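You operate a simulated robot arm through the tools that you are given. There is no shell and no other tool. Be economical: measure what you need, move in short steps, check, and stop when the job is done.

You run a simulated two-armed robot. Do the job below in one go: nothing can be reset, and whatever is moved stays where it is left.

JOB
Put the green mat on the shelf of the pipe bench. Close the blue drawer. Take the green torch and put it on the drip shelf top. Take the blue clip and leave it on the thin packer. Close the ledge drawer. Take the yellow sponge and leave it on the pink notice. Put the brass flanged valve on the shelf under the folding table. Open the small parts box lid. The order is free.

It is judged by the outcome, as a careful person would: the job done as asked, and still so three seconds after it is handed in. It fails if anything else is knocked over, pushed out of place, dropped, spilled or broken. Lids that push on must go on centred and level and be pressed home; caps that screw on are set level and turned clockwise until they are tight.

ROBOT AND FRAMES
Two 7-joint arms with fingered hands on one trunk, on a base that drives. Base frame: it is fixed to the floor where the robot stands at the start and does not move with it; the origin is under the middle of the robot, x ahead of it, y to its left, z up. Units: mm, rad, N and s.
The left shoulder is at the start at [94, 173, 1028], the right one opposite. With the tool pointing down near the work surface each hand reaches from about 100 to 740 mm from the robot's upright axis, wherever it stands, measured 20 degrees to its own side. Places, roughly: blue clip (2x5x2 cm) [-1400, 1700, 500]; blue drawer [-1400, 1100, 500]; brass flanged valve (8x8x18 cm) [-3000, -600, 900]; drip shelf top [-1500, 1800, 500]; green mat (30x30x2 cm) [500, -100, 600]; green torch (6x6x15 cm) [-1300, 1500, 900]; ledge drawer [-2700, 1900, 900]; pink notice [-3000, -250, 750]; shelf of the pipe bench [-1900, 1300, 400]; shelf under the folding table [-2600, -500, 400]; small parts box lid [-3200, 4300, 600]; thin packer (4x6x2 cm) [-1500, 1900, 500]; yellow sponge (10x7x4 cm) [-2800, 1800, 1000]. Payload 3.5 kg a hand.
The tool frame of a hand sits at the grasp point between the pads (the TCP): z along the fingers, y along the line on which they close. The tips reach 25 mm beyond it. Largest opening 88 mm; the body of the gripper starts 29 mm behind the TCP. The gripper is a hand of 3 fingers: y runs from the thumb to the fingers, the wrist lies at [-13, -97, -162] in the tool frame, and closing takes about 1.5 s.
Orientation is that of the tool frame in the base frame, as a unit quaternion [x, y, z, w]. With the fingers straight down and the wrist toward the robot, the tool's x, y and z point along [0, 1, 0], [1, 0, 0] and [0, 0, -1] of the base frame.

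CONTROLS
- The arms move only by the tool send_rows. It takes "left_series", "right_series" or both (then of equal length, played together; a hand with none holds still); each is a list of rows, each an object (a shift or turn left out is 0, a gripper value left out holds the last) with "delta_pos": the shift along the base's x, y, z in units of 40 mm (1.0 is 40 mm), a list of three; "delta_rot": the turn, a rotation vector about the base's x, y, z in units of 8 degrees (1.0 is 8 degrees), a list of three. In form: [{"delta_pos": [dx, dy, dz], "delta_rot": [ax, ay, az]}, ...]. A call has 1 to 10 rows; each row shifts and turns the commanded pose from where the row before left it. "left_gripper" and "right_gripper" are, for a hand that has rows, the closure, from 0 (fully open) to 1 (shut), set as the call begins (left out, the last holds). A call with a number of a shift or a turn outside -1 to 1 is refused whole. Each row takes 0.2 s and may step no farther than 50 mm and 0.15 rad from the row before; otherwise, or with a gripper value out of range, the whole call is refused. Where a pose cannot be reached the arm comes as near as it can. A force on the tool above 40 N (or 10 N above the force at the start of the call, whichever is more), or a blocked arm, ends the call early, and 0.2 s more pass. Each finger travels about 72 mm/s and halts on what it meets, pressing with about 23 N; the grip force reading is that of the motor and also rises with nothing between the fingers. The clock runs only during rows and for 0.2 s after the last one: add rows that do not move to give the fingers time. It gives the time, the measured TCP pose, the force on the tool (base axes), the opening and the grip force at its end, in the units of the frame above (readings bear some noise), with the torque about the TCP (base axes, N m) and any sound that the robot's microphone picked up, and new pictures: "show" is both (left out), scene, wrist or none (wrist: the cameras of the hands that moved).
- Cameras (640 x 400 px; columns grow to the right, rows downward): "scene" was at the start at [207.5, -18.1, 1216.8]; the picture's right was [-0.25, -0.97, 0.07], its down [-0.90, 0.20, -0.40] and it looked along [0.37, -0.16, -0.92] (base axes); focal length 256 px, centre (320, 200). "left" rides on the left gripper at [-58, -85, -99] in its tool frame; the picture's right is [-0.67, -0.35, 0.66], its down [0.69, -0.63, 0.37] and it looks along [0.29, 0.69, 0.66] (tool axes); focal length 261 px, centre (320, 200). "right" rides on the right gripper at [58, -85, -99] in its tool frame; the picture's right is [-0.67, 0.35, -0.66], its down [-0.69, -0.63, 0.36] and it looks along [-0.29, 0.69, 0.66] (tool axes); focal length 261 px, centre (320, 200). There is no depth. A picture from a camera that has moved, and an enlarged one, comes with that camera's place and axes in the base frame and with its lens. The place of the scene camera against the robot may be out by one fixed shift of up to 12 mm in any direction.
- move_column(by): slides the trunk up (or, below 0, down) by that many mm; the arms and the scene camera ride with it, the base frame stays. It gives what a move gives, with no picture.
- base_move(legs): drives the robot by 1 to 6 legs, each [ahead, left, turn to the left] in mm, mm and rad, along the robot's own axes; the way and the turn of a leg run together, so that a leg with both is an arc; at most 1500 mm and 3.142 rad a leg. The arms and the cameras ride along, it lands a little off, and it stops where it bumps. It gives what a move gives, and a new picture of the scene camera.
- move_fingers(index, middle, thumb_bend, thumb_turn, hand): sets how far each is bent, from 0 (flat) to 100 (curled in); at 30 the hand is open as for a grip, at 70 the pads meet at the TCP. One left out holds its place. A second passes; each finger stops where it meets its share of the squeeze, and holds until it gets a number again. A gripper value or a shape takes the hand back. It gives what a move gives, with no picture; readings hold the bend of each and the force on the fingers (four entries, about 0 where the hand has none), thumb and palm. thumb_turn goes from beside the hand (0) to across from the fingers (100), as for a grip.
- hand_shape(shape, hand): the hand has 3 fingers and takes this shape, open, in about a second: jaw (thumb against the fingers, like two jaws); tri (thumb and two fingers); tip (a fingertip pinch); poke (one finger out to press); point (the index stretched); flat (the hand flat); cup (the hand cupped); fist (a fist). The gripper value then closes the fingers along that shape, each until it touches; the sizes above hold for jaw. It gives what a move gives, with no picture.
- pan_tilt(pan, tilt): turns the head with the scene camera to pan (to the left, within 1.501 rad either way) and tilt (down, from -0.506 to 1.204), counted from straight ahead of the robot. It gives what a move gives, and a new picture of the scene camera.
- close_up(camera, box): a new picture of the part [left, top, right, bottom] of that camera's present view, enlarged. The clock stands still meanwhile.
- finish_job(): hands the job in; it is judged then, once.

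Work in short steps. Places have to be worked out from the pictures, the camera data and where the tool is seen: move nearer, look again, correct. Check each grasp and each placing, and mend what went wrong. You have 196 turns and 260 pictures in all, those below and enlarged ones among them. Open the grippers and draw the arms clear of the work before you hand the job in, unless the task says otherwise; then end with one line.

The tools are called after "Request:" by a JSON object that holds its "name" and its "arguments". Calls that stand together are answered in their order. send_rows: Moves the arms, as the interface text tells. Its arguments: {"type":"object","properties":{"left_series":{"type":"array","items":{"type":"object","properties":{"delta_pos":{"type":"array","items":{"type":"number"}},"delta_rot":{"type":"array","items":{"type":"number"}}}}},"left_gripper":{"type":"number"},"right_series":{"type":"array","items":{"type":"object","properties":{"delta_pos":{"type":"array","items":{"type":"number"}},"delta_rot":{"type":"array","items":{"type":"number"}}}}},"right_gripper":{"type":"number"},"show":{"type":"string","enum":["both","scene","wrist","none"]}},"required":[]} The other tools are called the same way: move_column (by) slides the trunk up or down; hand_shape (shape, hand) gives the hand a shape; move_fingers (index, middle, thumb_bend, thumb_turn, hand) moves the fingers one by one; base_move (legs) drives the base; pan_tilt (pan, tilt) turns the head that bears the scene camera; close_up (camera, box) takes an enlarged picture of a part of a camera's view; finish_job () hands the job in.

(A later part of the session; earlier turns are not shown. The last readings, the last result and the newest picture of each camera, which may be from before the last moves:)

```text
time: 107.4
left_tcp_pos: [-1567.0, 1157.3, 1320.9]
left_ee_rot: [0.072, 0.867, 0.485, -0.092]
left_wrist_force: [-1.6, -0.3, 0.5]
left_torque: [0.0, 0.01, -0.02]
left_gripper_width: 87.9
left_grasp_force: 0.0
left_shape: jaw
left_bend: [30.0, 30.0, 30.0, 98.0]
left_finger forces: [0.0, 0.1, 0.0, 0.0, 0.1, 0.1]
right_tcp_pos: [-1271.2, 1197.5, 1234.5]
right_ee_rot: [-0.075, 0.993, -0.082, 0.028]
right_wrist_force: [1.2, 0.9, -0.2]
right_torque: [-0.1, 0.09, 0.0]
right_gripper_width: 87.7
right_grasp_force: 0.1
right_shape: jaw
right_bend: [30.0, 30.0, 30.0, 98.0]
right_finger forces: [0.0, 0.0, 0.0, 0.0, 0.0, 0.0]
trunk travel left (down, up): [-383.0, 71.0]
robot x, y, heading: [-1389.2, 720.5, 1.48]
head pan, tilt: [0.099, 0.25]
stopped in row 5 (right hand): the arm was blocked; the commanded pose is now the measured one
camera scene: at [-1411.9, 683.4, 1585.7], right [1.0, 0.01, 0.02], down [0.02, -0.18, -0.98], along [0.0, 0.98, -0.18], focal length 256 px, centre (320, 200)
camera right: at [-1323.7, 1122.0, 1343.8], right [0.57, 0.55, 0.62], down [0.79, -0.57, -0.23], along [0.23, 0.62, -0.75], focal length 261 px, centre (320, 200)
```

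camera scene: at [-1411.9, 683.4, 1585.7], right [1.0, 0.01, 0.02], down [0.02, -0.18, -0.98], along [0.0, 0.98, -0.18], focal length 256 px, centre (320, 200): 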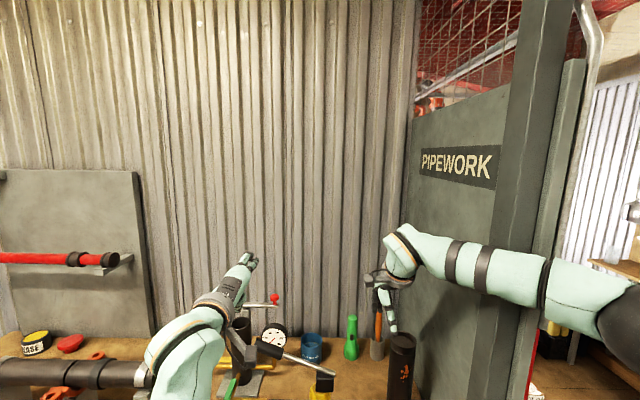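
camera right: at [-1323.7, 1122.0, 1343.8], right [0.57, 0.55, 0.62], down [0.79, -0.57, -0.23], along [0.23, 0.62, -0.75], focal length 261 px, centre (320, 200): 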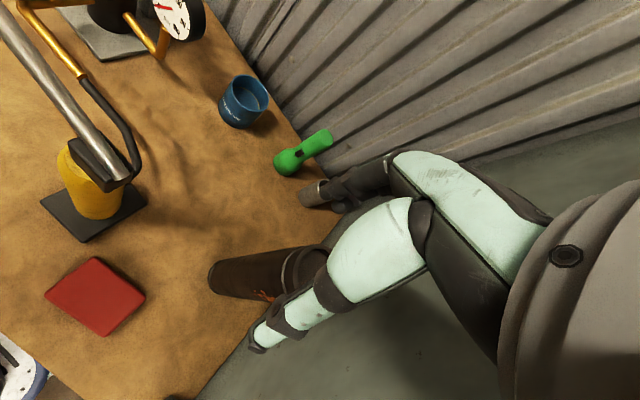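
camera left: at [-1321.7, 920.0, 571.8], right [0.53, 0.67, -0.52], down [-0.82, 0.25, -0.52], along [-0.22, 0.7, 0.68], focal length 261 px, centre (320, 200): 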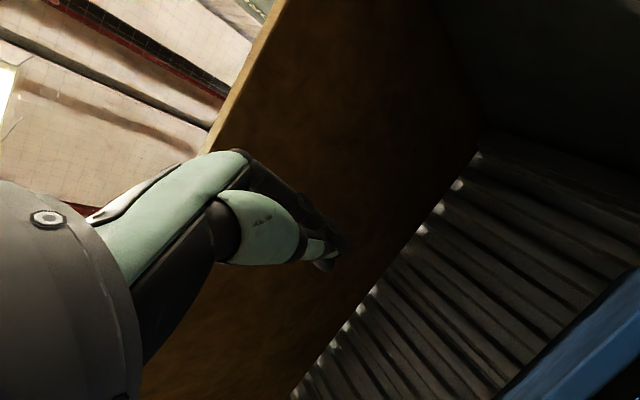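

The right elbow pressed the partition and swung the base slightly. I retract the hand, and will re-approach from further left.

Request:
{"name": "send_rows", "arguments": {"right_series": [{"delta_pos": [0, -0.5, 0.5]}, {"delta_pos": [0, -0.8, 0.4]}, {"delta_pos": [0, -0.9, 0.2]}, {"delta_pos": [0, -0.9, 0]}, {"delta_pos": [0, -0.9, 0]}, {}], "show": "none"}}

Request:
{"name": "base_move", "arguments": {"legs": [[-100, 0, 0], [0, 260, 0.07], [70, 0, 0]]}}

```text
time: 107.7
left_tcp_pos: [-1549.6, 1216.6, 1308.2]
left_ee_rot: [0.078, 0.864, 0.491, -0.081]
left_wrist_force: [-0.5, 0.1, -0.8]
left_torque: [0.1, 0.0, -0.02]
left_gripper_width: 87.7
left_grasp_force: 0.0
left_shape: jaw
left_bend: [30.0, 30.0, 30.0, 98.0]
left_finger forces: [0.0, 0.1, 0.0, 0.0, 0.0, 0.0]
right_tcp_pos: [-1295.2, 1198.6, 1172.9]
right_ee_rot: [-0.131, 0.981, -0.14, 0.032]
right_wrist_force: [10.1, 3.4, 2.7]
right_torque: [-0.3, 0.8, 0.03]
right_gripper_width: 88.0
right_grasp_force: 0.0
right_shape: jaw
right_bend: [30.0, 30.0, 30.0, 98.0]
right_finger forces: [0.0, 0.1, 0.1, 0.0, 0.1, 0.0]
trunk travel left (down, up): [-383.0, 71.0]
robot x, y, heading: [-1379.4, 709.0, 1.447]
head pan, tilt: [0.099, 0.25]
stopped in row 1 (left hand): the arm was blocked; the commanded pose is now the measured one
```

```text
time: 108.5
left_tcp_pos: [-1562.5, 1264.6, 1268.7]
left_ee_rot: [0.08, 0.883, 0.455, -0.079]
left_wrist_force: [-0.3, 0.5, 0.2]
left_torque: [-0.02, 0.02, -0.02]
left_gripper_width: 87.7
left_grasp_force: 0.0
left_shape: jaw
left_bend: [30.0, 30.0, 30.0, 98.0]
left_finger forces: [0.0, 0.0, 0.0, 0.0, 0.0, 0.0]
right_tcp_pos: [-1314.7, 1245.7, 1150.8]
right_ee_rot: [-0.139, 0.977, -0.158, 0.04]
right_wrist_force: [-0.6, -0.5, -0.1]
right_torque: [0.05, -0.01, 0.0]
right_gripper_width: 87.9
right_grasp_force: 0.1
right_shape: jaw
right_bend: [30.0, 30.0, 30.0, 98.0]
right_finger forces: [0.0, 0.1, 0.0, 0.0, 0.1, 0.0]
trunk travel left (down, up): [-383.0, 71.0]
robot x, y, heading: [-1387.9, 699.7, 1.459]
head pan, tilt: [0.099, 0.25]
stopped in leg 1: the robot was blocked; the commanded pose is now the measured one
camera scene: at [-1426.4, 759.2, 1578.2], right [1.0, -0.01, 0.03], down [0.03, -0.24, -0.97], along [0.02, 0.97, -0.24], focal length 256 px, centre (320, 200)
```

scene: 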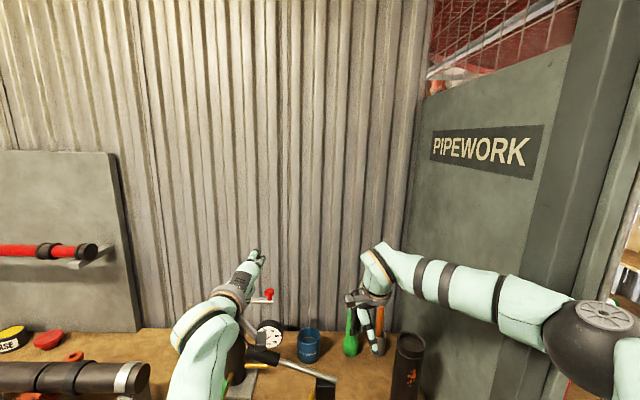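

Something blocks the retreat. I look down and from the wrist cameras to find out what.

Request:
{"name": "pan_tilt", "arguments": {"pan": -0.2, "tilt": 0.9}}

Request:
{"name": "close_up", "arguments": {"camera": "right", "box": [0, 0, 640, 400]}}

```text
time: 109.5
left_tcp_pos: [-1562.1, 1265.1, 1267.6]
left_ee_rot: [0.081, 0.883, 0.456, -0.076]
left_wrist_force: [-0.2, 0.1, -0.7]
left_torque: [0.02, -0.01, 0.01]
left_gripper_width: 88.0
left_grasp_force: 0.0
left_shape: jaw
left_bend: [30.0, 30.0, 30.0, 98.0]
left_finger forces: [0.0, 0.0, 0.0, 0.0, 0.1, 0.0]
right_tcp_pos: [-1314.4, 1244.7, 1150.8]
right_ee_rot: [-0.14, 0.977, -0.158, 0.041]
right_wrist_force: [0.5, 0.3, -0.2]
right_torque: [-0.03, 0.03, -0.01]
right_gripper_width: 88.4
right_grasp_force: 0.0
right_shape: jaw
right_bend: [30.0, 30.0, 30.0, 98.0]
right_finger forces: [0.0, 0.0, 0.1, 0.0, 0.0, 0.0]
trunk travel left (down, up): [-383.0, 71.0]
robot x, y, heading: [-1384.9, 705.2, 1.461]
head pan, tilt: [-0.201, 0.901]
camera scene: at [-1404.8, 739.9, 1520.8], right [0.95, -0.31, 0.03], down [-0.22, -0.74, -0.64], along [0.22, 0.6, -0.77], focal length 256 px, centre (320, 200)
```

scene: 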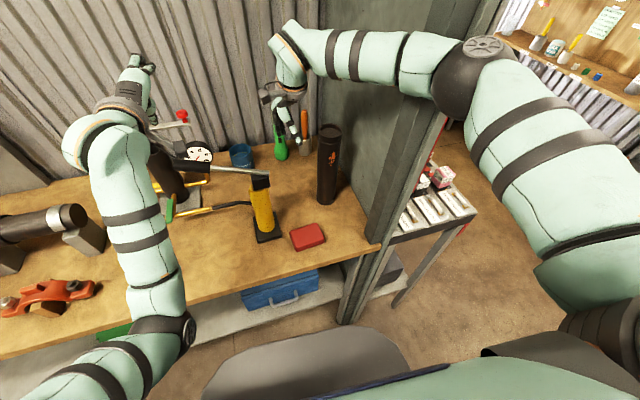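

```text
1.00 times, centred on (320, 200) of right (not enlarged: the box is as wide or as high as the picture)
camera zoom: at [-1361.1, 1180.0, 1269.6], right [0.47, 0.7, 0.53], down [0.87, -0.49, -0.12], along [0.18, 0.52, -0.84], focal length 261 px, centre (320, 200)
```

zoom: 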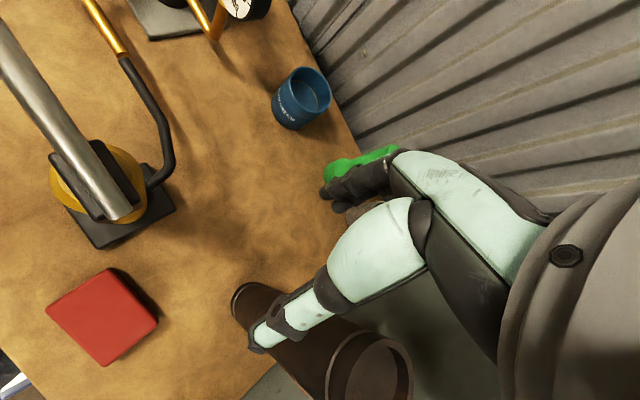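

No visible load now. I try a small retreat again, with the right hand first raised.

Request:
{"name": "send_rows", "arguments": {"right_series": [{"delta_pos": [0, 0, 0.5]}, {"delta_pos": [0, 0, 0.5]}], "show": "none"}}

Request:
{"name": "base_move", "arguments": {"legs": [[-60, 0, 0]]}}

```text
time: 110.3
left_tcp_pos: [-1560.2, 1264.0, 1270.8]
left_ee_rot: [0.081, 0.883, 0.456, -0.08]
left_wrist_force: [0.3, 0.0, -0.7]
left_torque: [0.0, 0.0, -0.03]
left_gripper_width: 87.8
left_grasp_force: 0.0
left_shape: jaw
left_bend: [30.0, 30.0, 30.0, 98.0]
left_finger forces: [0.0, 0.0, 0.0, 0.1, 0.0, 0.0]
right_tcp_pos: [-1317.3, 1243.0, 1151.6]
right_ee_rot: [-0.145, 0.976, -0.157, 0.041]
right_wrist_force: [-0.2, 0.4, -0.3]
right_torque: [-0.03, 0.0, 0.01]
right_gripper_width: 87.9
right_grasp_force: 0.0
right_shape: jaw
right_bend: [30.0, 30.0, 30.0, 98.0]
right_finger forces: [0.0, 0.0, 0.0, 0.0, 0.0, 0.0]
right hand out of reach, approached as far as the arm can: row 1, 2
trunk travel left (down, up): [-383.0, 71.0]
robot x, y, heading: [-1386.4, 701.5, 1.463]
head pan, tilt: [-0.201, 0.901]
stopped in row 2 (right hand): the arm was blocked; the commanded pose is now the measured one
```

```text
time: 111.3
left_tcp_pos: [-1546.6, 1226.0, 1260.4]
left_ee_rot: [0.087, 0.886, 0.447, -0.083]
left_wrist_force: [0.5, 0.0, 0.4]
left_torque: [-0.02, -0.01, 0.01]
left_gripper_width: 87.9
left_grasp_force: 0.1
left_shape: jaw
left_bend: [30.0, 30.0, 30.0, 98.0]
left_finger forces: [0.0, 0.0, 0.0, 0.1, 0.1, 0.1]
right_tcp_pos: [-1302.7, 1202.2, 1137.3]
right_ee_rot: [-0.141, 0.975, -0.167, 0.032]
right_wrist_force: [0.0, -0.1, -0.5]
right_torque: [0.03, -0.02, -0.02]
right_gripper_width: 87.9
right_grasp_force: 0.0
right_shape: jaw
right_bend: [30.0, 30.0, 30.0, 98.0]
right_finger forces: [0.0, 0.1, 0.1, 0.0, 0.1, 0.1]
trunk travel left (down, up): [-383.0, 71.0]
robot x, y, heading: [-1389.7, 642.3, 1.459]
head pan, tilt: [-0.201, 0.901]
camera scene: at [-1385.4, 705.6, 1519.9], right [0.95, -0.31, 0.02], down [-0.23, -0.75, -0.62], along [0.2, 0.58, -0.79], focal length 256 px, centre (320, 200)
```

scene: 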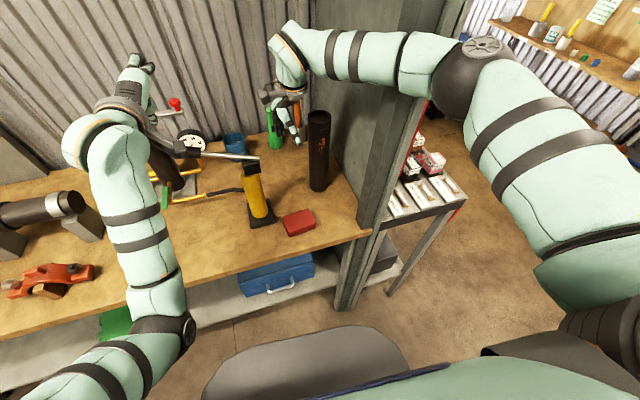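

Free again. I back out fully.

Request:
{"name": "base_move", "arguments": {"legs": [[-220, 0, 0]]}}

```text
time: 111.9
left_tcp_pos: [-1543.4, 1223.9, 1259.8]
left_ee_rot: [0.087, 0.887, 0.446, -0.086]
left_wrist_force: [0.8, 0.9, -0.3]
left_torque: [0.01, 0.02, 0.01]
left_gripper_width: 87.9
left_grasp_force: 0.0
left_shape: jaw
left_bend: [30.0, 30.0, 30.0, 98.0]
left_finger forces: [0.0, 0.0, 0.0, 0.0, 0.0, 0.1]
right_tcp_pos: [-1305.3, 1200.6, 1137.6]
right_ee_rot: [-0.148, 0.975, -0.166, 0.03]
right_wrist_force: [-0.9, 0.2, 0.6]
right_torque: [0.0, -0.01, 0.02]
right_gripper_width: 88.0
right_grasp_force: 0.1
right_shape: jaw
right_bend: [30.0, 30.0, 30.0, 98.0]
right_finger forces: [0.0, 0.0, 0.1, 0.0, 0.0, 0.0]
trunk travel left (down, up): [-383.0, 71.0]
robot x, y, heading: [-1395.8, 641.8, 1.459]
head pan, tilt: [-0.201, 0.901]
stopped in leg 1: the robot was blocked; the commanded pose is now the measured one
camera scene: at [-1379.8, 704.5, 1520.3], right [0.95, -0.31, 0.01], down [-0.24, -0.75, -0.62], along [0.2, 0.58, -0.79], focal length 256 px, centre (320, 200)
```

scene: 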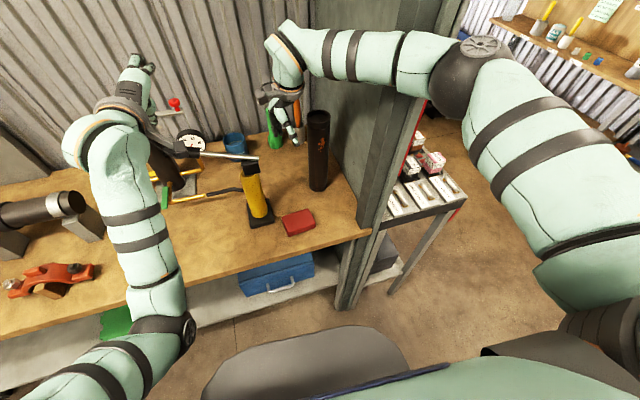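

I inspect the left wrist near the valve T-handle and the right forearm near the pole.

Request:
{"name": "close_up", "arguments": {"camera": "scene", "box": [60, 40, 280, 220]}}

Request:
{"name": "close_up", "arguments": {"camera": "scene", "box": [260, 0, 540, 180]}}

Request:
{"name": "close_up", "arguments": {"camera": "left", "box": [0, 0, 640, 400]}}

```text
2.22 times, centred on (170, 130) of scene
camera zoom: at [-1379.8, 704.5, 1520.3], right [0.95, -0.31, 0.01], down [-0.24, -0.75, -0.62], along [0.2, 0.58, -0.79], focal length 570 px, centre (653, 356)
```

zoom: 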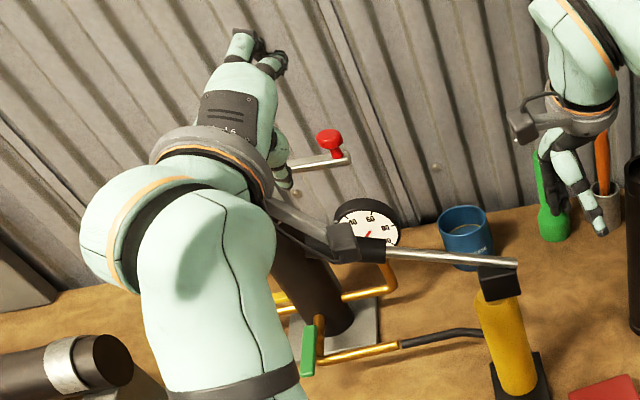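

```text
2.22 times, centred on (400, 90) of scene
camera zoom: at [-1379.8, 704.5, 1520.3], right [0.95, -0.31, 0.01], down [-0.24, -0.75, -0.62], along [0.2, 0.58, -0.79], focal length 570 px, centre (142, 444)
```

zoom: 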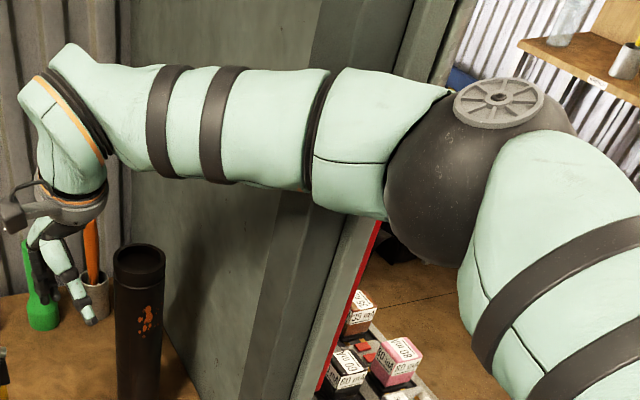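

```text
1.00 times, centred on (320, 200) of left (not enlarged: the box is as wide or as high as the picture)
camera zoom: at [-1499.6, 1089.9, 1240.8], right [0.52, 0.27, -0.81], down [-0.84, -0.02, -0.55], along [-0.17, 0.96, 0.22], focal length 261 px, centre (320, 200)
```

zoom: 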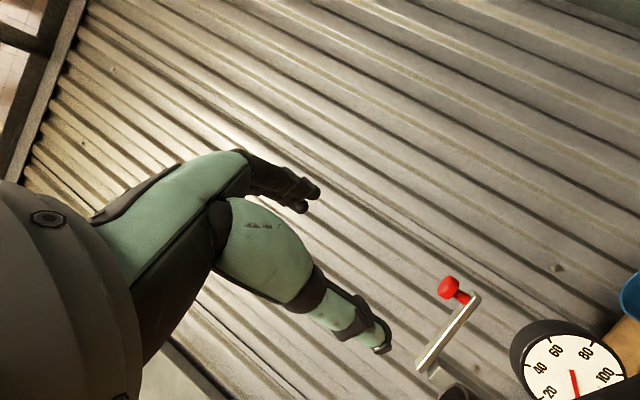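

Nothing appears hooked. I retry with short backward legs.

Request:
{"name": "base_move", "arguments": {"legs": [[-60, 0, 0.05]]}}

Request:
{"name": "base_move", "arguments": {"legs": [[-80, 0, 0]]}}

```text
time: 112.9
left_tcp_pos: [-1564.9, 1171.1, 1254.5]
left_ee_rot: [0.067, 0.891, 0.438, -0.102]
left_wrist_force: [-0.3, 0.5, 0.2]
left_torque: [0.01, 0.02, 0.01]
left_gripper_width: 88.1
left_grasp_force: 0.1
left_shape: jaw
left_bend: [30.0, 30.0, 30.0, 98.0]
left_finger forces: [0.1, 0.1, 0.1, 0.0, 0.0, 0.1]
right_tcp_pos: [-1324.7, 1157.5, 1128.8]
right_ee_rot: [-0.173, 0.97, -0.171, 0.028]
right_wrist_force: [-0.6, 0.7, -0.3]
right_torque: [-0.05, 0.01, 0.02]
right_gripper_width: 87.9
right_grasp_force: 0.1
right_shape: jaw
right_bend: [30.0, 30.0, 30.0, 98.0]
right_finger forces: [0.0, 0.0, 0.0, 0.0, 0.0, 0.0]
trunk travel left (down, up): [-383.0, 71.0]
robot x, y, heading: [-1397.0, 582.8, 1.511]
head pan, tilt: [-0.201, 0.901]
camera scene: at [-1371.5, 664.1, 1518.9], right [0.97, -0.26, 0.0], down [-0.2, -0.77, -0.6], along [0.16, 0.58, -0.8], focal length 256 px, centre (320, 200)
```

scene: 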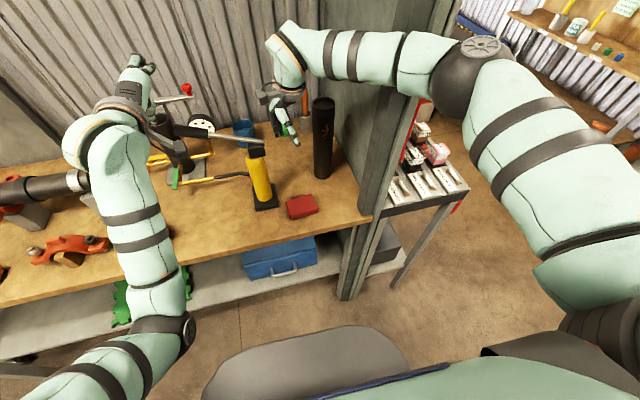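

```text
time: 114.0
left_tcp_pos: [-1571.6, 1092.7, 1256.7]
left_ee_rot: [0.067, 0.89, 0.439, -0.102]
left_wrist_force: [0.0, 0.0, 0.1]
left_torque: [-0.01, 0.01, 0.02]
left_gripper_width: 88.0
left_grasp_force: 0.1
left_shape: jaw
left_bend: [30.0, 30.0, 30.0, 98.0]
left_finger forces: [0.0, 0.1, 0.1, 0.0, 0.1, 0.0]
right_tcp_pos: [-1333.2, 1078.4, 1130.3]
right_ee_rot: [-0.173, 0.97, -0.17, 0.029]
right_wrist_force: [0.1, 0.5, -1.3]
right_torque: [-0.03, 0.03, 0.03]
right_gripper_width: 88.1
right_grasp_force: 0.2
right_shape: jaw
right_bend: [30.0, 30.0, 30.0, 98.0]
right_finger forces: [0.1, 0.0, 0.0, 0.1, 0.0, 0.0]
trunk travel left (down, up): [-383.0, 71.0]
robot x, y, heading: [-1403.5, 499.8, 1.511]
head pan, tilt: [-0.201, 0.901]
camera scene: at [-1378.6, 582.8, 1519.1], right [0.97, -0.26, 0.0], down [-0.2, -0.77, -0.61], along [0.16, 0.58, -0.8], focal length 256 px, centre (320, 200)
```

scene: 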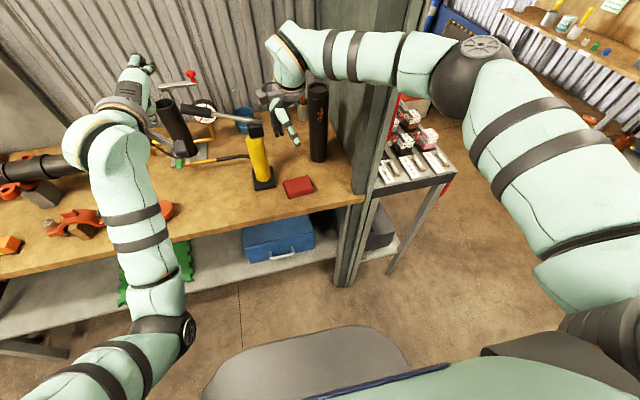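

Backed out cleanly. I restore the right hand to vertical and raise it, then shift left ~250 mm for a clear approach.

Request:
{"name": "send_rows", "arguments": {"right_series": [{"delta_pos": [0.2, -0.5, 0.5], "delta_rot": [0.61, 0.1, -0.62]}, {"delta_pos": [0.2, -0.5, 0.5], "delta_rot": [0.61, 0.1, -0.62]}, {"delta_pos": [0.2, -0.5, 0.5], "delta_rot": [0.61, 0.1, -0.62]}, {"delta_pos": [0.2, -0.3, 0.5], "delta_rot": [0.61, 0.1, -0.62]}, {"delta_pos": [0, 0, 0.5]}, {"delta_pos": [0, 0, 0.5]}], "show": "none"}}

Request:
{"name": "base_move", "arguments": {"legs": [[0, 260, 0.05]]}}

```text
time: 115.3
left_tcp_pos: [-1572.7, 1084.0, 1259.2]
left_ee_rot: [0.067, 0.889, 0.441, -0.102]
left_wrist_force: [-0.9, 0.3, -0.8]
left_torque: [0.03, 0.04, 0.0]
left_gripper_width: 87.7
left_grasp_force: 0.2
left_shape: jaw
left_bend: [30.0, 30.0, 30.0, 98.0]
left_finger forces: [0.0, 0.0, 0.0, 0.0, 0.1, 0.1]
right_tcp_pos: [-1300.5, 1001.3, 1254.0]
right_ee_rot: [0.0, 1.0, 0.002, 0.002]
right_wrist_force: [-0.9, 0.2, -0.4]
right_torque: [0.0, -0.04, 0.01]
right_gripper_width: 88.4
right_grasp_force: 0.1
right_shape: jaw
right_bend: [30.0, 30.0, 30.0, 98.0]
right_finger forces: [0.0, 0.0, 0.1, 0.0, 0.0, 0.1]
trunk travel left (down, up): [-383.0, 71.0]
robot x, y, heading: [-1397.8, 503.5, 1.508]
head pan, tilt: [-0.201, 0.901]
```

```text
time: 117.2
left_tcp_pos: [-1855.3, 1086.0, 1259.3]
left_ee_rot: [0.045, 0.891, 0.438, -0.114]
left_wrist_force: [-0.3, -1.0, 1.1]
left_torque: [-0.05, 0.03, -0.01]
left_gripper_width: 87.9
left_grasp_force: 0.0
left_shape: jaw
left_bend: [30.0, 30.0, 30.0, 98.0]
left_finger forces: [0.1, 0.0, 0.1, 0.0, 0.0, 0.0]
right_tcp_pos: [-1580.3, 1015.8, 1253.5]
right_ee_rot: [-0.025, 1.0, 0.001, 0.001]
right_wrist_force: [-0.2, 0.5, 0.1]
right_torque: [0.01, 0.02, -0.05]
right_gripper_width: 87.8
right_grasp_force: 0.1
right_shape: jaw
right_bend: [30.0, 30.0, 30.0, 98.0]
right_finger forces: [0.0, 0.0, 0.0, 0.0, 0.0, 0.1]
trunk travel left (down, up): [-383.0, 71.0]
robot x, y, heading: [-1660.9, 516.0, 1.558]
head pan, tilt: [-0.201, 0.901]
camera scene: at [-1637.5, 586.0, 1519.6], right [0.98, -0.21, 0.0], down [-0.17, -0.78, -0.61], along [0.13, 0.6, -0.79], focal length 256 px, centre (320, 200)
```

scene: 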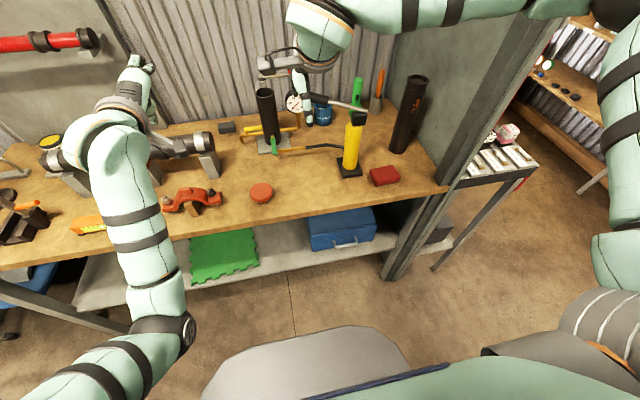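

Torch is at about [-1299, 1498]. Forward 190 mm, then carry the right hand over to it at safe height.

Request:
{"name": "base_move", "arguments": {"legs": [[190, 0, 0]]}}

Request:
{"name": "send_rows", "arguments": {"right_series": [{"delta_pos": [0.77, 0.6, 0]}, {"delta_pos": [0.77, 0.6, 0]}, {"delta_pos": [0.77, 0.6, 0]}, {"delta_pos": [0.77, 0.8, 0]}, {"delta_pos": [0.77, 0.8, 0]}, {"delta_pos": [0.77, 0.8, 0]}, {"delta_pos": [0.77, 0.8, 0]}, {"delta_pos": [0.77, 0.8, 0]}, {"delta_pos": [0.77, 0.4, 0]}, {}], "show": "both"}}

```text
time: 118.8
left_tcp_pos: [-1852.6, 1277.0, 1260.8]
left_ee_rot: [0.046, 0.89, 0.44, -0.111]
left_wrist_force: [0.2, -0.5, 1.3]
left_torque: [0.02, 0.0, 0.02]
left_gripper_width: 88.1
left_grasp_force: 0.1
left_shape: jaw
left_bend: [30.0, 30.0, 30.0, 98.0]
left_finger forces: [0.0, 0.0, 0.0, 0.0, 0.0, 0.1]
right_tcp_pos: [-1578.1, 1204.8, 1255.4]
right_ee_rot: [-0.024, 1.0, 0.002, 0.002]
right_wrist_force: [0.2, -0.2, 0.5]
right_torque: [0.01, 0.02, 0.01]
right_gripper_width: 88.1
right_grasp_force: 0.1
right_shape: jaw
right_bend: [30.0, 30.0, 30.0, 98.0]
right_finger forces: [0.1, 0.0, 0.0, 0.0, 0.0, 0.1]
trunk travel left (down, up): [-383.0, 71.0]
robot x, y, heading: [-1656.8, 707.1, 1.554]
head pan, tilt: [-0.201, 0.901]
camera scene: at [-1637.3, 774.5, 1519.9], right [0.98, -0.21, 0.0], down [-0.17, -0.77, -0.61], along [0.13, 0.6, -0.79], focal length 256 px, centre (320, 200)
```

scene: 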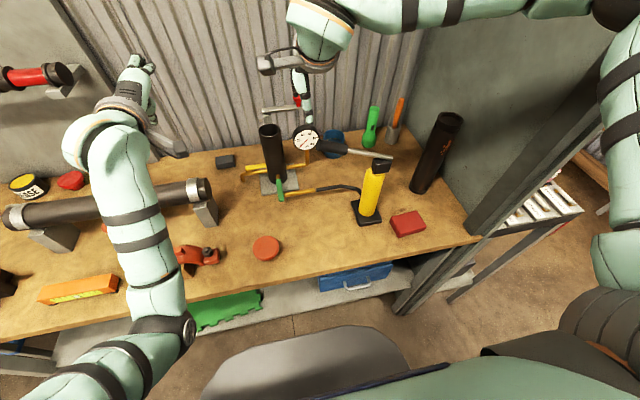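

```text
time: 121.0
left_tcp_pos: [-1852.7, 1279.0, 1259.2]
left_ee_rot: [0.046, 0.891, 0.438, -0.112]
left_wrist_force: [0.7, 0.3, -0.1]
left_torque: [0.0, -0.01, -0.02]
left_gripper_width: 87.8
left_grasp_force: 0.0
left_shape: jaw
left_bend: [30.0, 30.0, 30.0, 98.0]
left_finger forces: [0.0, 0.0, 0.0, 0.0, 0.1, 0.0]
right_tcp_pos: [-1400.4, 1366.5, 1257.3]
right_ee_rot: [-0.023, 1.0, 0.002, 0.002]
right_wrist_force: [-0.4, 0.0, -0.6]
right_torque: [0.02, 0.01, -0.01]
right_gripper_width: 87.9
right_grasp_force: 0.1
right_shape: jaw
right_bend: [30.0, 30.0, 30.0, 98.0]
right_finger forces: [0.0, 0.0, 0.1, 0.1, 0.0, 0.0]
right hand out of reach, approached as far as the arm can: row 6, 7, 8, 9
trunk travel left (down, up): [-383.0, 71.0]
robot x, y, heading: [-1660.5, 706.1, 1.551]
head pan, tilt: [-0.201, 0.901]
camera scene: at [-1637.1, 778.6, 1519.6], right [0.98, -0.21, 0.0], down [-0.17, -0.77, -0.61], along [0.13, 0.59, -0.79], focal length 256 px, centre (320, 200)
camera right: at [-1454.7, 1278.6, 1355.4], right [0.65, 0.38, 0.66], down [0.72, -0.6, -0.36], along [0.25, 0.71, -0.66], focal length 261 px, centre (320, 200)
```

scene: 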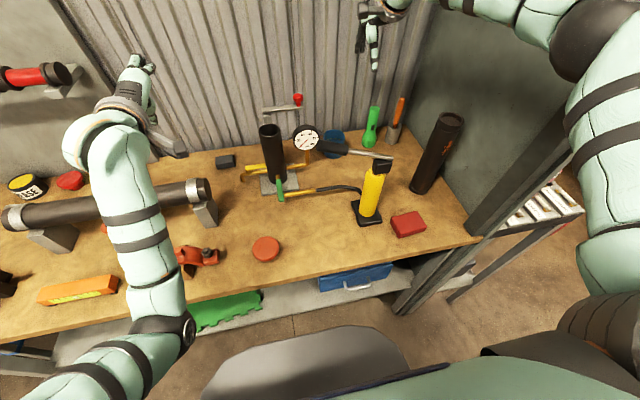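
right: 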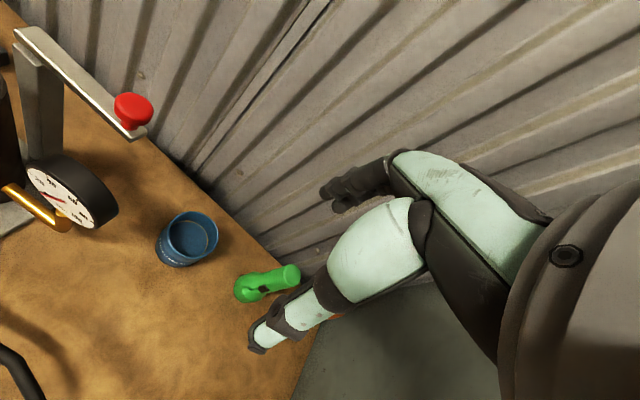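

The hand stops short at this height. I lower it ~100 mm (clear of everything there) and then reach on.

Request:
{"name": "send_rows", "arguments": {"right_series": [{"delta_pos": [0, 0, -0.8]}, {"delta_pos": [0, 0, -0.8]}, {"delta_pos": [0, 0, -0.8]}, {"delta_pos": [0.5, 0.5, 0]}, {"delta_pos": [0.5, 0.5, 0]}, {"delta_pos": [0.5, 0.5, 0]}, {}], "show": "both"}}

```text
time: 122.6
left_tcp_pos: [-1853.5, 1279.9, 1257.8]
left_ee_rot: [0.046, 0.891, 0.438, -0.112]
left_wrist_force: [0.8, 0.0, -0.4]
left_torque: [-0.02, -0.02, 0.03]
left_gripper_width: 87.7
left_grasp_force: 0.1
left_shape: jaw
left_bend: [30.0, 30.0, 30.0, 98.0]
left_finger forces: [0.0, 0.0, 0.0, 0.0, 0.0, 0.1]
right_tcp_pos: [-1378.5, 1385.8, 1159.7]
right_ee_rot: [-0.023, 1.0, 0.001, 0.002]
right_wrist_force: [-0.5, 0.4, 0.5]
right_torque: [0.01, 0.01, 0.02]
right_gripper_width: 88.0
right_grasp_force: 0.1
right_shape: jaw
right_bend: [30.0, 30.0, 30.0, 98.0]
right_finger forces: [0.0, 0.0, 0.1, 0.1, 0.0, 0.1]
right hand out of reach, approached as far as the arm can: row 5, 6
trunk travel left (down, up): [-383.0, 71.0]
robot x, y, heading: [-1656.3, 706.8, 1.556]
head pan, tilt: [-0.201, 0.901]
camera scene: at [-1637.0, 779.2, 1519.6], right [0.98, -0.21, 0.0], down [-0.17, -0.77, -0.61], along [0.13, 0.59, -0.79], focal length 256 px, centre (320, 200)
camera right: at [-1433.5, 1297.5, 1259.1], right [0.65, 0.38, 0.66], down [0.72, -0.6, -0.36], along [0.25, 0.71, -0.66], focal length 261 px, centre (320, 200)
```

scene: 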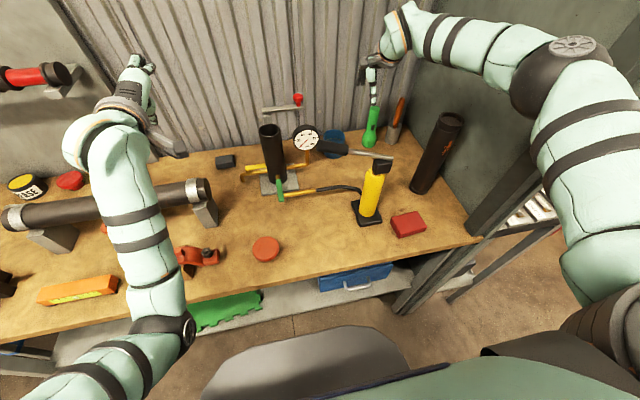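
right: 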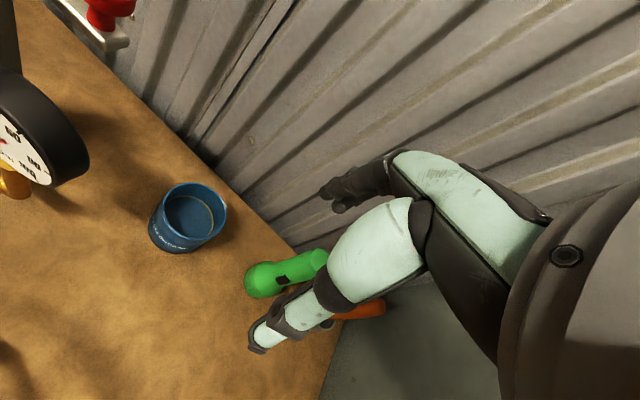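

The arm is limited with the tool exactly vertical; I pitch it ~20° forward while reaching further.

Request:
{"name": "send_rows", "arguments": {"right_series": [{"delta_pos": [0.1, 0.2, 0], "delta_rot": [0.8, 0, 0]}, {"delta_pos": [0.3, 0.4, 0], "delta_rot": [0.8, 0, 0]}, {"delta_pos": [0.3, 0.5, 0], "delta_rot": [0.8, 0, 0]}, {"delta_pos": [0.3, 0.5, 0]}, {"delta_pos": [0.3, 0.5, 0]}, {}], "show": "both"}}

```text
time: 124.0
left_tcp_pos: [-1853.2, 1279.2, 1258.2]
left_ee_rot: [0.048, 0.89, 0.439, -0.111]
left_wrist_force: [0.3, 0.9, -0.1]
left_torque: [-0.02, 0.01, -0.02]
left_gripper_width: 88.0
left_grasp_force: 0.1
left_shape: jaw
left_bend: [30.0, 30.0, 30.0, 98.0]
left_finger forces: [0.0, 0.1, 0.1, 0.0, 0.0, 0.1]
right_tcp_pos: [-1347.2, 1439.7, 1159.9]
right_ee_rot: [-0.023, 0.986, 0.168, 0.006]
right_wrist_force: [-0.5, -0.3, 0.0]
right_torque: [0.0, 0.01, -0.01]
right_gripper_width: 88.1
right_grasp_force: 0.1
right_shape: jaw
right_bend: [30.0, 30.0, 30.0, 98.0]
right_finger forces: [0.0, 0.1, 0.0, 0.1, 0.0, 0.0]
right hand out of reach, approached as far as the arm can: row 4, 5
trunk travel left (down, up): [-383.0, 71.0]
robot x, y, heading: [-1655.5, 706.1, 1.557]
head pan, tilt: [-0.201, 0.901]
camera scene: at [-1637.0, 778.9, 1519.6], right [0.98, -0.21, 0.0], down [-0.17, -0.77, -0.61], along [0.13, 0.59, -0.79], focal length 256 px, centre (320, 200)
camera right: at [-1400.8, 1323.7, 1224.7], right [0.65, 0.14, 0.75], down [0.72, -0.44, -0.54], along [0.25, 0.89, -0.39], focal length 261 px, centre (320, 200)
```

scene: 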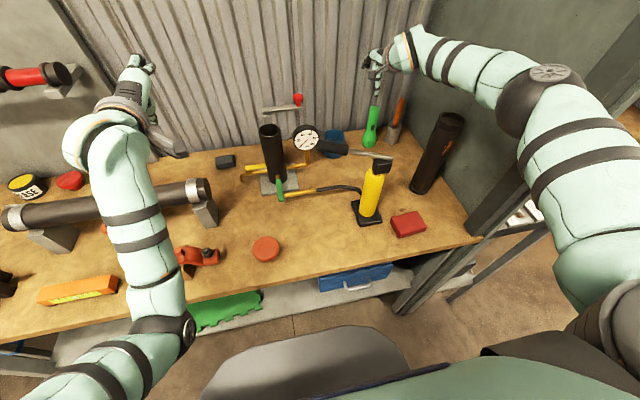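
right: 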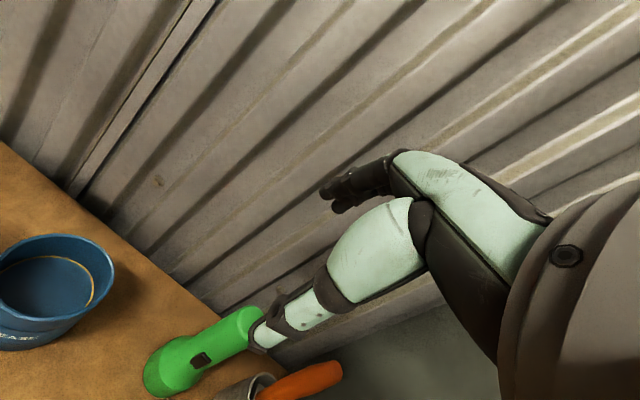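

Torch measured at [-1309, 1467]. I shift the base by 30 mm forward and 40 mm right, raising the left hand for safety.

Request:
{"name": "base_move", "arguments": {"legs": [[28, -40, 0]]}}

Request:
{"name": "send_rows", "arguments": {"left_series": [{"delta_pos": [0, -0.4, 0.6]}, {"delta_pos": [0, -0.4, 0.6]}, {"delta_pos": [0, -0.4, 0.6]}, {"delta_pos": [0, -0.4, 0.6]}], "show": "none"}}

Request:
{"name": "close_up", "arguments": {"camera": "right", "box": [0, 0, 640, 400]}}

```text
time: 124.9
left_tcp_pos: [-1821.7, 1300.1, 1259.0]
left_ee_rot: [0.044, 0.89, 0.44, -0.11]
left_wrist_force: [1.3, -0.2, -0.4]
left_torque: [-0.01, -0.04, -0.05]
left_gripper_width: 88.0
left_grasp_force: 0.1
left_shape: jaw
left_bend: [30.0, 30.0, 30.0, 98.0]
left_finger forces: [0.2, 0.0, 0.0, 0.1, 0.1, 0.0]
right_tcp_pos: [-1313.6, 1460.7, 1165.4]
right_ee_rot: [-0.024, 0.985, 0.17, 0.008]
right_wrist_force: [-0.1, 0.2, 0.0]
right_torque: [0.0, 0.0, 0.0]
right_gripper_width: 88.0
right_grasp_force: 0.1
right_shape: jaw
right_bend: [30.0, 30.0, 30.0, 98.0]
right_finger forces: [0.0, 0.0, 0.1, 0.0, 0.0, 0.1]
trunk travel left (down, up): [-383.0, 71.0]
robot x, y, heading: [-1619.8, 731.7, 1.555]
head pan, tilt: [-0.201, 0.901]
camera scene: at [-1606.4, 798.9, 1520.0], right [0.98, -0.21, 0.01], down [-0.16, -0.77, -0.61], along [0.14, 0.6, -0.79], focal length 256 px, centre (320, 200)
```

scene: 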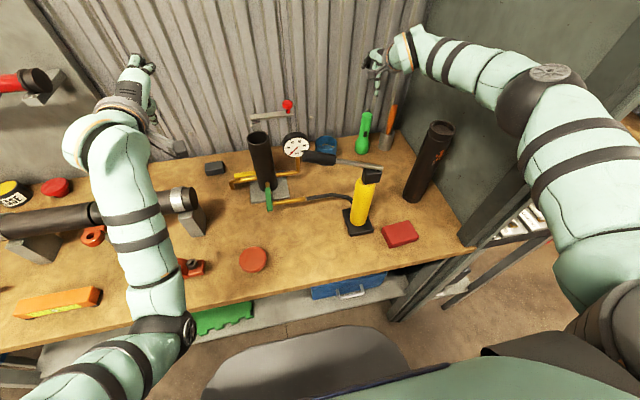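

```text
time: 125.9
left_tcp_pos: [-1811.6, 1240.5, 1355.0]
left_ee_rot: [0.046, 0.891, 0.438, -0.113]
left_wrist_force: [-0.6, -0.1, 0.6]
left_torque: [0.01, -0.01, 0.02]
left_gripper_width: 87.7
left_grasp_force: 0.1
left_shape: jaw
left_bend: [30.0, 30.0, 30.0, 98.0]
left_finger forces: [0.0, 0.1, 0.0, 0.1, 0.1, 0.0]
right_tcp_pos: [-1306.4, 1465.6, 1160.0]
right_ee_rot: [-0.022, 0.985, 0.168, 0.005]
right_wrist_force: [-0.1, -0.2, -0.5]
right_torque: [0.02, 0.01, -0.02]
right_gripper_width: 88.1
right_grasp_force: 0.0
right_shape: jaw
right_bend: [30.0, 30.0, 30.0, 98.0]
right_finger forces: [0.0, 0.0, 0.1, 0.0, 0.0, 0.0]
trunk travel left (down, up): [-383.0, 71.0]
robot x, y, heading: [-1616.7, 731.5, 1.556]
head pan, tilt: [-0.201, 0.901]
```

```text
1.00 times, centred on (320, 200) of right (not enlarged: the box is as wide or as high as the picture)
camera zoom: at [-1360.8, 1349.9, 1224.7], right [0.65, 0.14, 0.75], down [0.71, -0.44, -0.54], along [0.25, 0.89, -0.39], focal length 261 px, centre (320, 200)
```

zoom: 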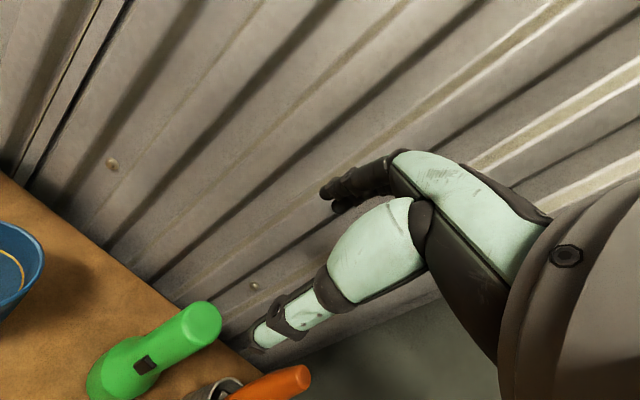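

Torch is right under the hand (≈[-1304, 1468]). I lower the trunk 70 mm and look again before enclosing it.

Request:
{"name": "move_column", "arguments": {"by": -70}}

Request:
{"name": "close_up", "arguments": {"camera": "right", "box": [0, 0, 640, 400]}}

Request:
{"name": "close_up", "arguments": {"camera": "scene", "box": [300, 20, 460, 180]}}

```text
time: 127.0
left_tcp_pos: [-1814.6, 1241.2, 1284.5]
left_ee_rot: [0.046, 0.891, 0.437, -0.112]
left_wrist_force: [0.6, 0.0, -0.2]
left_torque: [-0.02, 0.0, 0.01]
left_gripper_width: 88.0
left_grasp_force: 0.1
left_shape: jaw
left_bend: [30.0, 30.0, 30.0, 98.0]
left_finger forces: [0.1, 0.1, 0.1, 0.1, 0.0, 0.1]
right_tcp_pos: [-1307.0, 1465.5, 1089.5]
right_ee_rot: [-0.023, 0.985, 0.169, 0.005]
right_wrist_force: [-0.2, 0.2, 0.2]
right_torque: [-0.01, 0.01, -0.01]
right_gripper_width: 88.1
right_grasp_force: 0.1
right_shape: jaw
right_bend: [30.0, 30.0, 30.0, 98.0]
right_finger forces: [0.0, 0.1, 0.0, 0.1, 0.0, 0.1]
trunk travel left (down, up): [-313.0, 141.0]
robot x, y, heading: [-1621.7, 726.9, 1.555]
head pan, tilt: [-0.201, 0.901]
```

```text
1.00 times, centred on (320, 200) of right (not enlarged: the box is as wide or as high as the picture)
camera zoom: at [-1361.8, 1349.5, 1155.2], right [0.65, 0.14, 0.75], down [0.71, -0.44, -0.54], along [0.25, 0.89, -0.39], focal length 261 px, centre (320, 200)
```

zoom: 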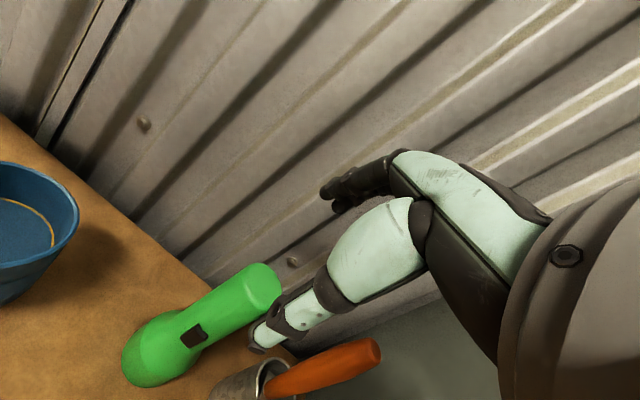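

```text
2.50 times, centred on (380, 100) of scene
camera zoom: at [-1597.2, 824.7, 1444.3], right [0.98, -0.21, 0.01], down [-0.17, -0.8, -0.58], along [0.13, 0.56, -0.82], focal length 641 px, centre (170, 450)
```

zoom: 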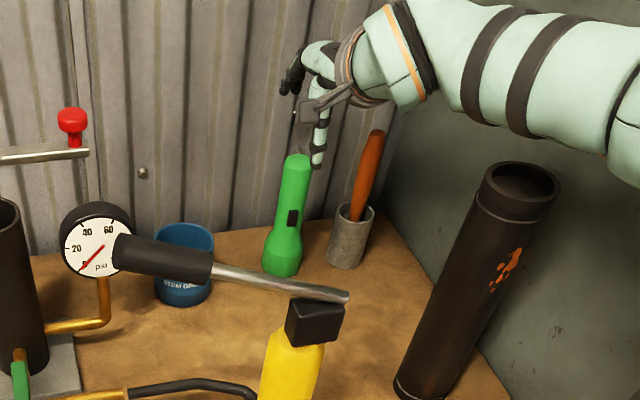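

Torch confirmed at [-1305, 1470], top z 1032; the hand is centred. Lower 80 mm and close.

Request:
{"name": "move_column", "arguments": {"by": -82}}

Request:
{"name": "send_rows", "arguments": {"right_series": [{}, {}, {}, {}, {}, {}, {}], "right_gripper": 1, "show": "both"}}

```text
time: 128.1
left_tcp_pos: [-1811.0, 1243.9, 1202.3]
left_ee_rot: [0.047, 0.891, 0.437, -0.113]
left_wrist_force: [0.0, -0.5, 0.2]
left_torque: [-0.02, -0.02, 0.01]
left_gripper_width: 87.9
left_grasp_force: 0.0
left_shape: jaw
left_bend: [30.0, 30.0, 30.0, 98.0]
left_finger forces: [0.0, 0.0, 0.0, 0.0, 0.0, 0.0]
right_tcp_pos: [-1304.8, 1467.0, 1004.7]
right_ee_rot: [-0.023, 0.986, 0.166, 0.004]
right_wrist_force: [0.1, 0.8, 0.9]
right_torque: [0.0, 0.04, 0.01]
right_gripper_width: 88.0
right_grasp_force: 0.0
right_shape: jaw
right_bend: [30.0, 30.0, 30.0, 98.0]
right_finger forces: [0.0, 0.0, 0.0, 0.0, 0.0, 0.0]
trunk travel left (down, up): [-231.0, 223.0]
robot x, y, heading: [-1615.8, 728.4, 1.557]
head pan, tilt: [-0.201, 0.901]
```

```text
time: 129.7
left_tcp_pos: [-1813.0, 1241.8, 1201.9]
left_ee_rot: [0.046, 0.891, 0.439, -0.112]
left_wrist_force: [-0.9, -0.1, 0.2]
left_torque: [-0.02, 0.01, -0.01]
left_gripper_width: 87.9
left_grasp_force: 0.1
left_shape: jaw
left_bend: [30.0, 30.0, 30.0, 98.0]
left_finger forces: [0.1, 0.0, 0.1, 0.0, 0.0, 0.0]
right_tcp_pos: [-1307.9, 1464.3, 1007.5]
right_ee_rot: [-0.023, 0.986, 0.167, 0.005]
right_wrist_force: [0.4, -0.1, -0.5]
right_torque: [-0.03, 0.01, 0.01]
right_gripper_width: 25.8
right_grasp_force: 23.2
right_shape: jaw
right_bend: [74.0, 52.0, 74.0, 100.0]
right_finger forces: [10.5, 7.7, 0.0, 0.1, 17.9, 0.1]
trunk travel left (down, up): [-231.0, 223.0]
robot x, y, heading: [-1616.5, 731.1, 1.555]
head pan, tilt: [-0.201, 0.901]
camera scene: at [-1597.0, 863.7, 1352.2], right [0.98, -0.21, 0.03], down [-0.17, -0.84, -0.51], along [0.13, 0.5, -0.86], focal length 256 px, centre (320, 200)
camera right: at [-1362.1, 1349.7, 1072.9], right [0.65, 0.14, 0.75], down [0.72, -0.44, -0.54], along [0.25, 0.89, -0.39], focal length 261 px, centre (320, 200)
```

scene: 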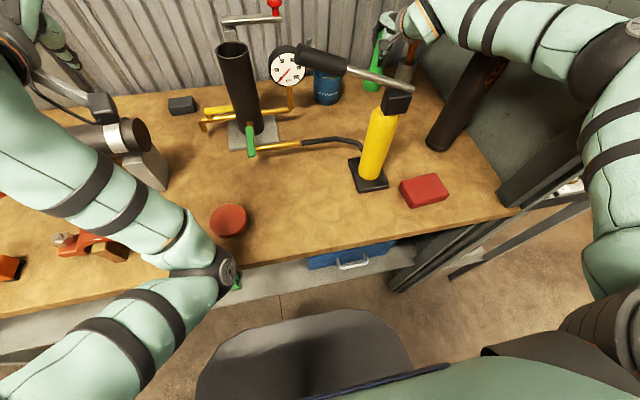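
right: 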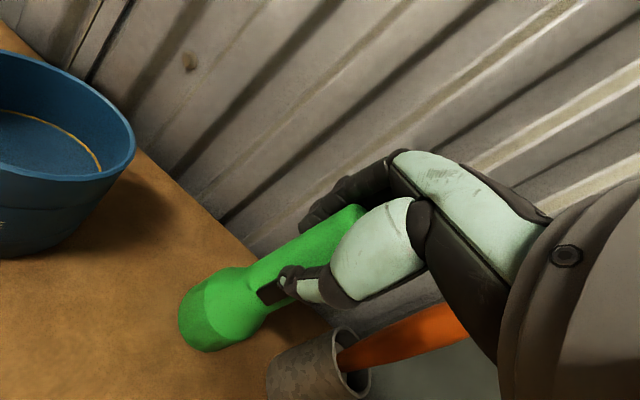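

Firm grip. Raise the trunk 215 mm and check, then back out.

Request:
{"name": "move_column", "arguments": {"by": 215}}

Request:
{"name": "base_move", "arguments": {"legs": [[-100, 0, 0]]}}

```text
time: 132.0
left_tcp_pos: [-1814.2, 1241.4, 1417.0]
left_ee_rot: [0.046, 0.891, 0.438, -0.112]
left_wrist_force: [0.8, -0.3, 0.3]
left_torque: [0.0, -0.02, 0.02]
left_gripper_width: 87.8
left_grasp_force: 0.1
left_shape: jaw
left_bend: [30.0, 30.0, 30.0, 98.0]
left_finger forces: [0.0, 0.0, 0.1, 0.0, 0.0, 0.1]
right_tcp_pos: [-1308.3, 1466.0, 1224.1]
right_ee_rot: [-0.023, 0.986, 0.168, 0.006]
right_wrist_force: [-0.2, 0.8, -2.0]
right_torque: [0.03, -0.03, -0.03]
right_gripper_width: 25.8
right_grasp_force: 23.0
right_shape: jaw
right_bend: [74.0, 52.0, 74.0, 100.0]
right_finger forces: [10.4, 7.6, 0.1, 0.0, 17.3, 0.1]
trunk travel left (down, up): [-446.0, 8.0]
robot x, y, heading: [-1620.6, 729.7, 1.556]
head pan, tilt: [-0.201, 0.901]
```

```text
time: 133.2
left_tcp_pos: [-1814.9, 1150.5, 1413.7]
left_ee_rot: [0.047, 0.892, 0.435, -0.112]
left_wrist_force: [0.3, 0.4, -0.4]
left_torque: [0.0, 0.02, 0.01]
left_gripper_width: 87.9
left_grasp_force: 0.0
left_shape: jaw
left_bend: [30.0, 30.0, 30.0, 98.0]
left_finger forces: [0.0, 0.1, 0.0, 0.0, 0.1, 0.0]
right_tcp_pos: [-1308.5, 1373.5, 1220.0]
right_ee_rot: [-0.023, 0.986, 0.165, 0.005]
right_wrist_force: [0.2, -0.1, -2.2]
right_torque: [-0.05, -0.03, -0.02]
right_gripper_width: 26.0
right_grasp_force: 23.1
right_shape: jaw
right_bend: [74.0, 52.0, 74.0, 100.0]
right_finger forces: [10.5, 7.6, 0.0, 0.0, 17.3, 0.0]
trunk travel left (down, up): [-446.0, 8.0]
robot x, y, heading: [-1617.9, 635.3, 1.556]
head pan, tilt: [-0.201, 0.901]
camera scene: at [-1598.9, 707.5, 1583.4], right [0.98, -0.22, 0.0], down [-0.17, -0.77, -0.62], along [0.13, 0.6, -0.79], focal length 256 px, centre (320, 200)
```

scene: 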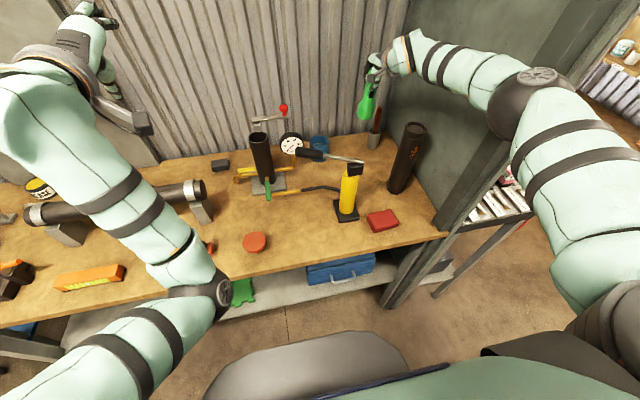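

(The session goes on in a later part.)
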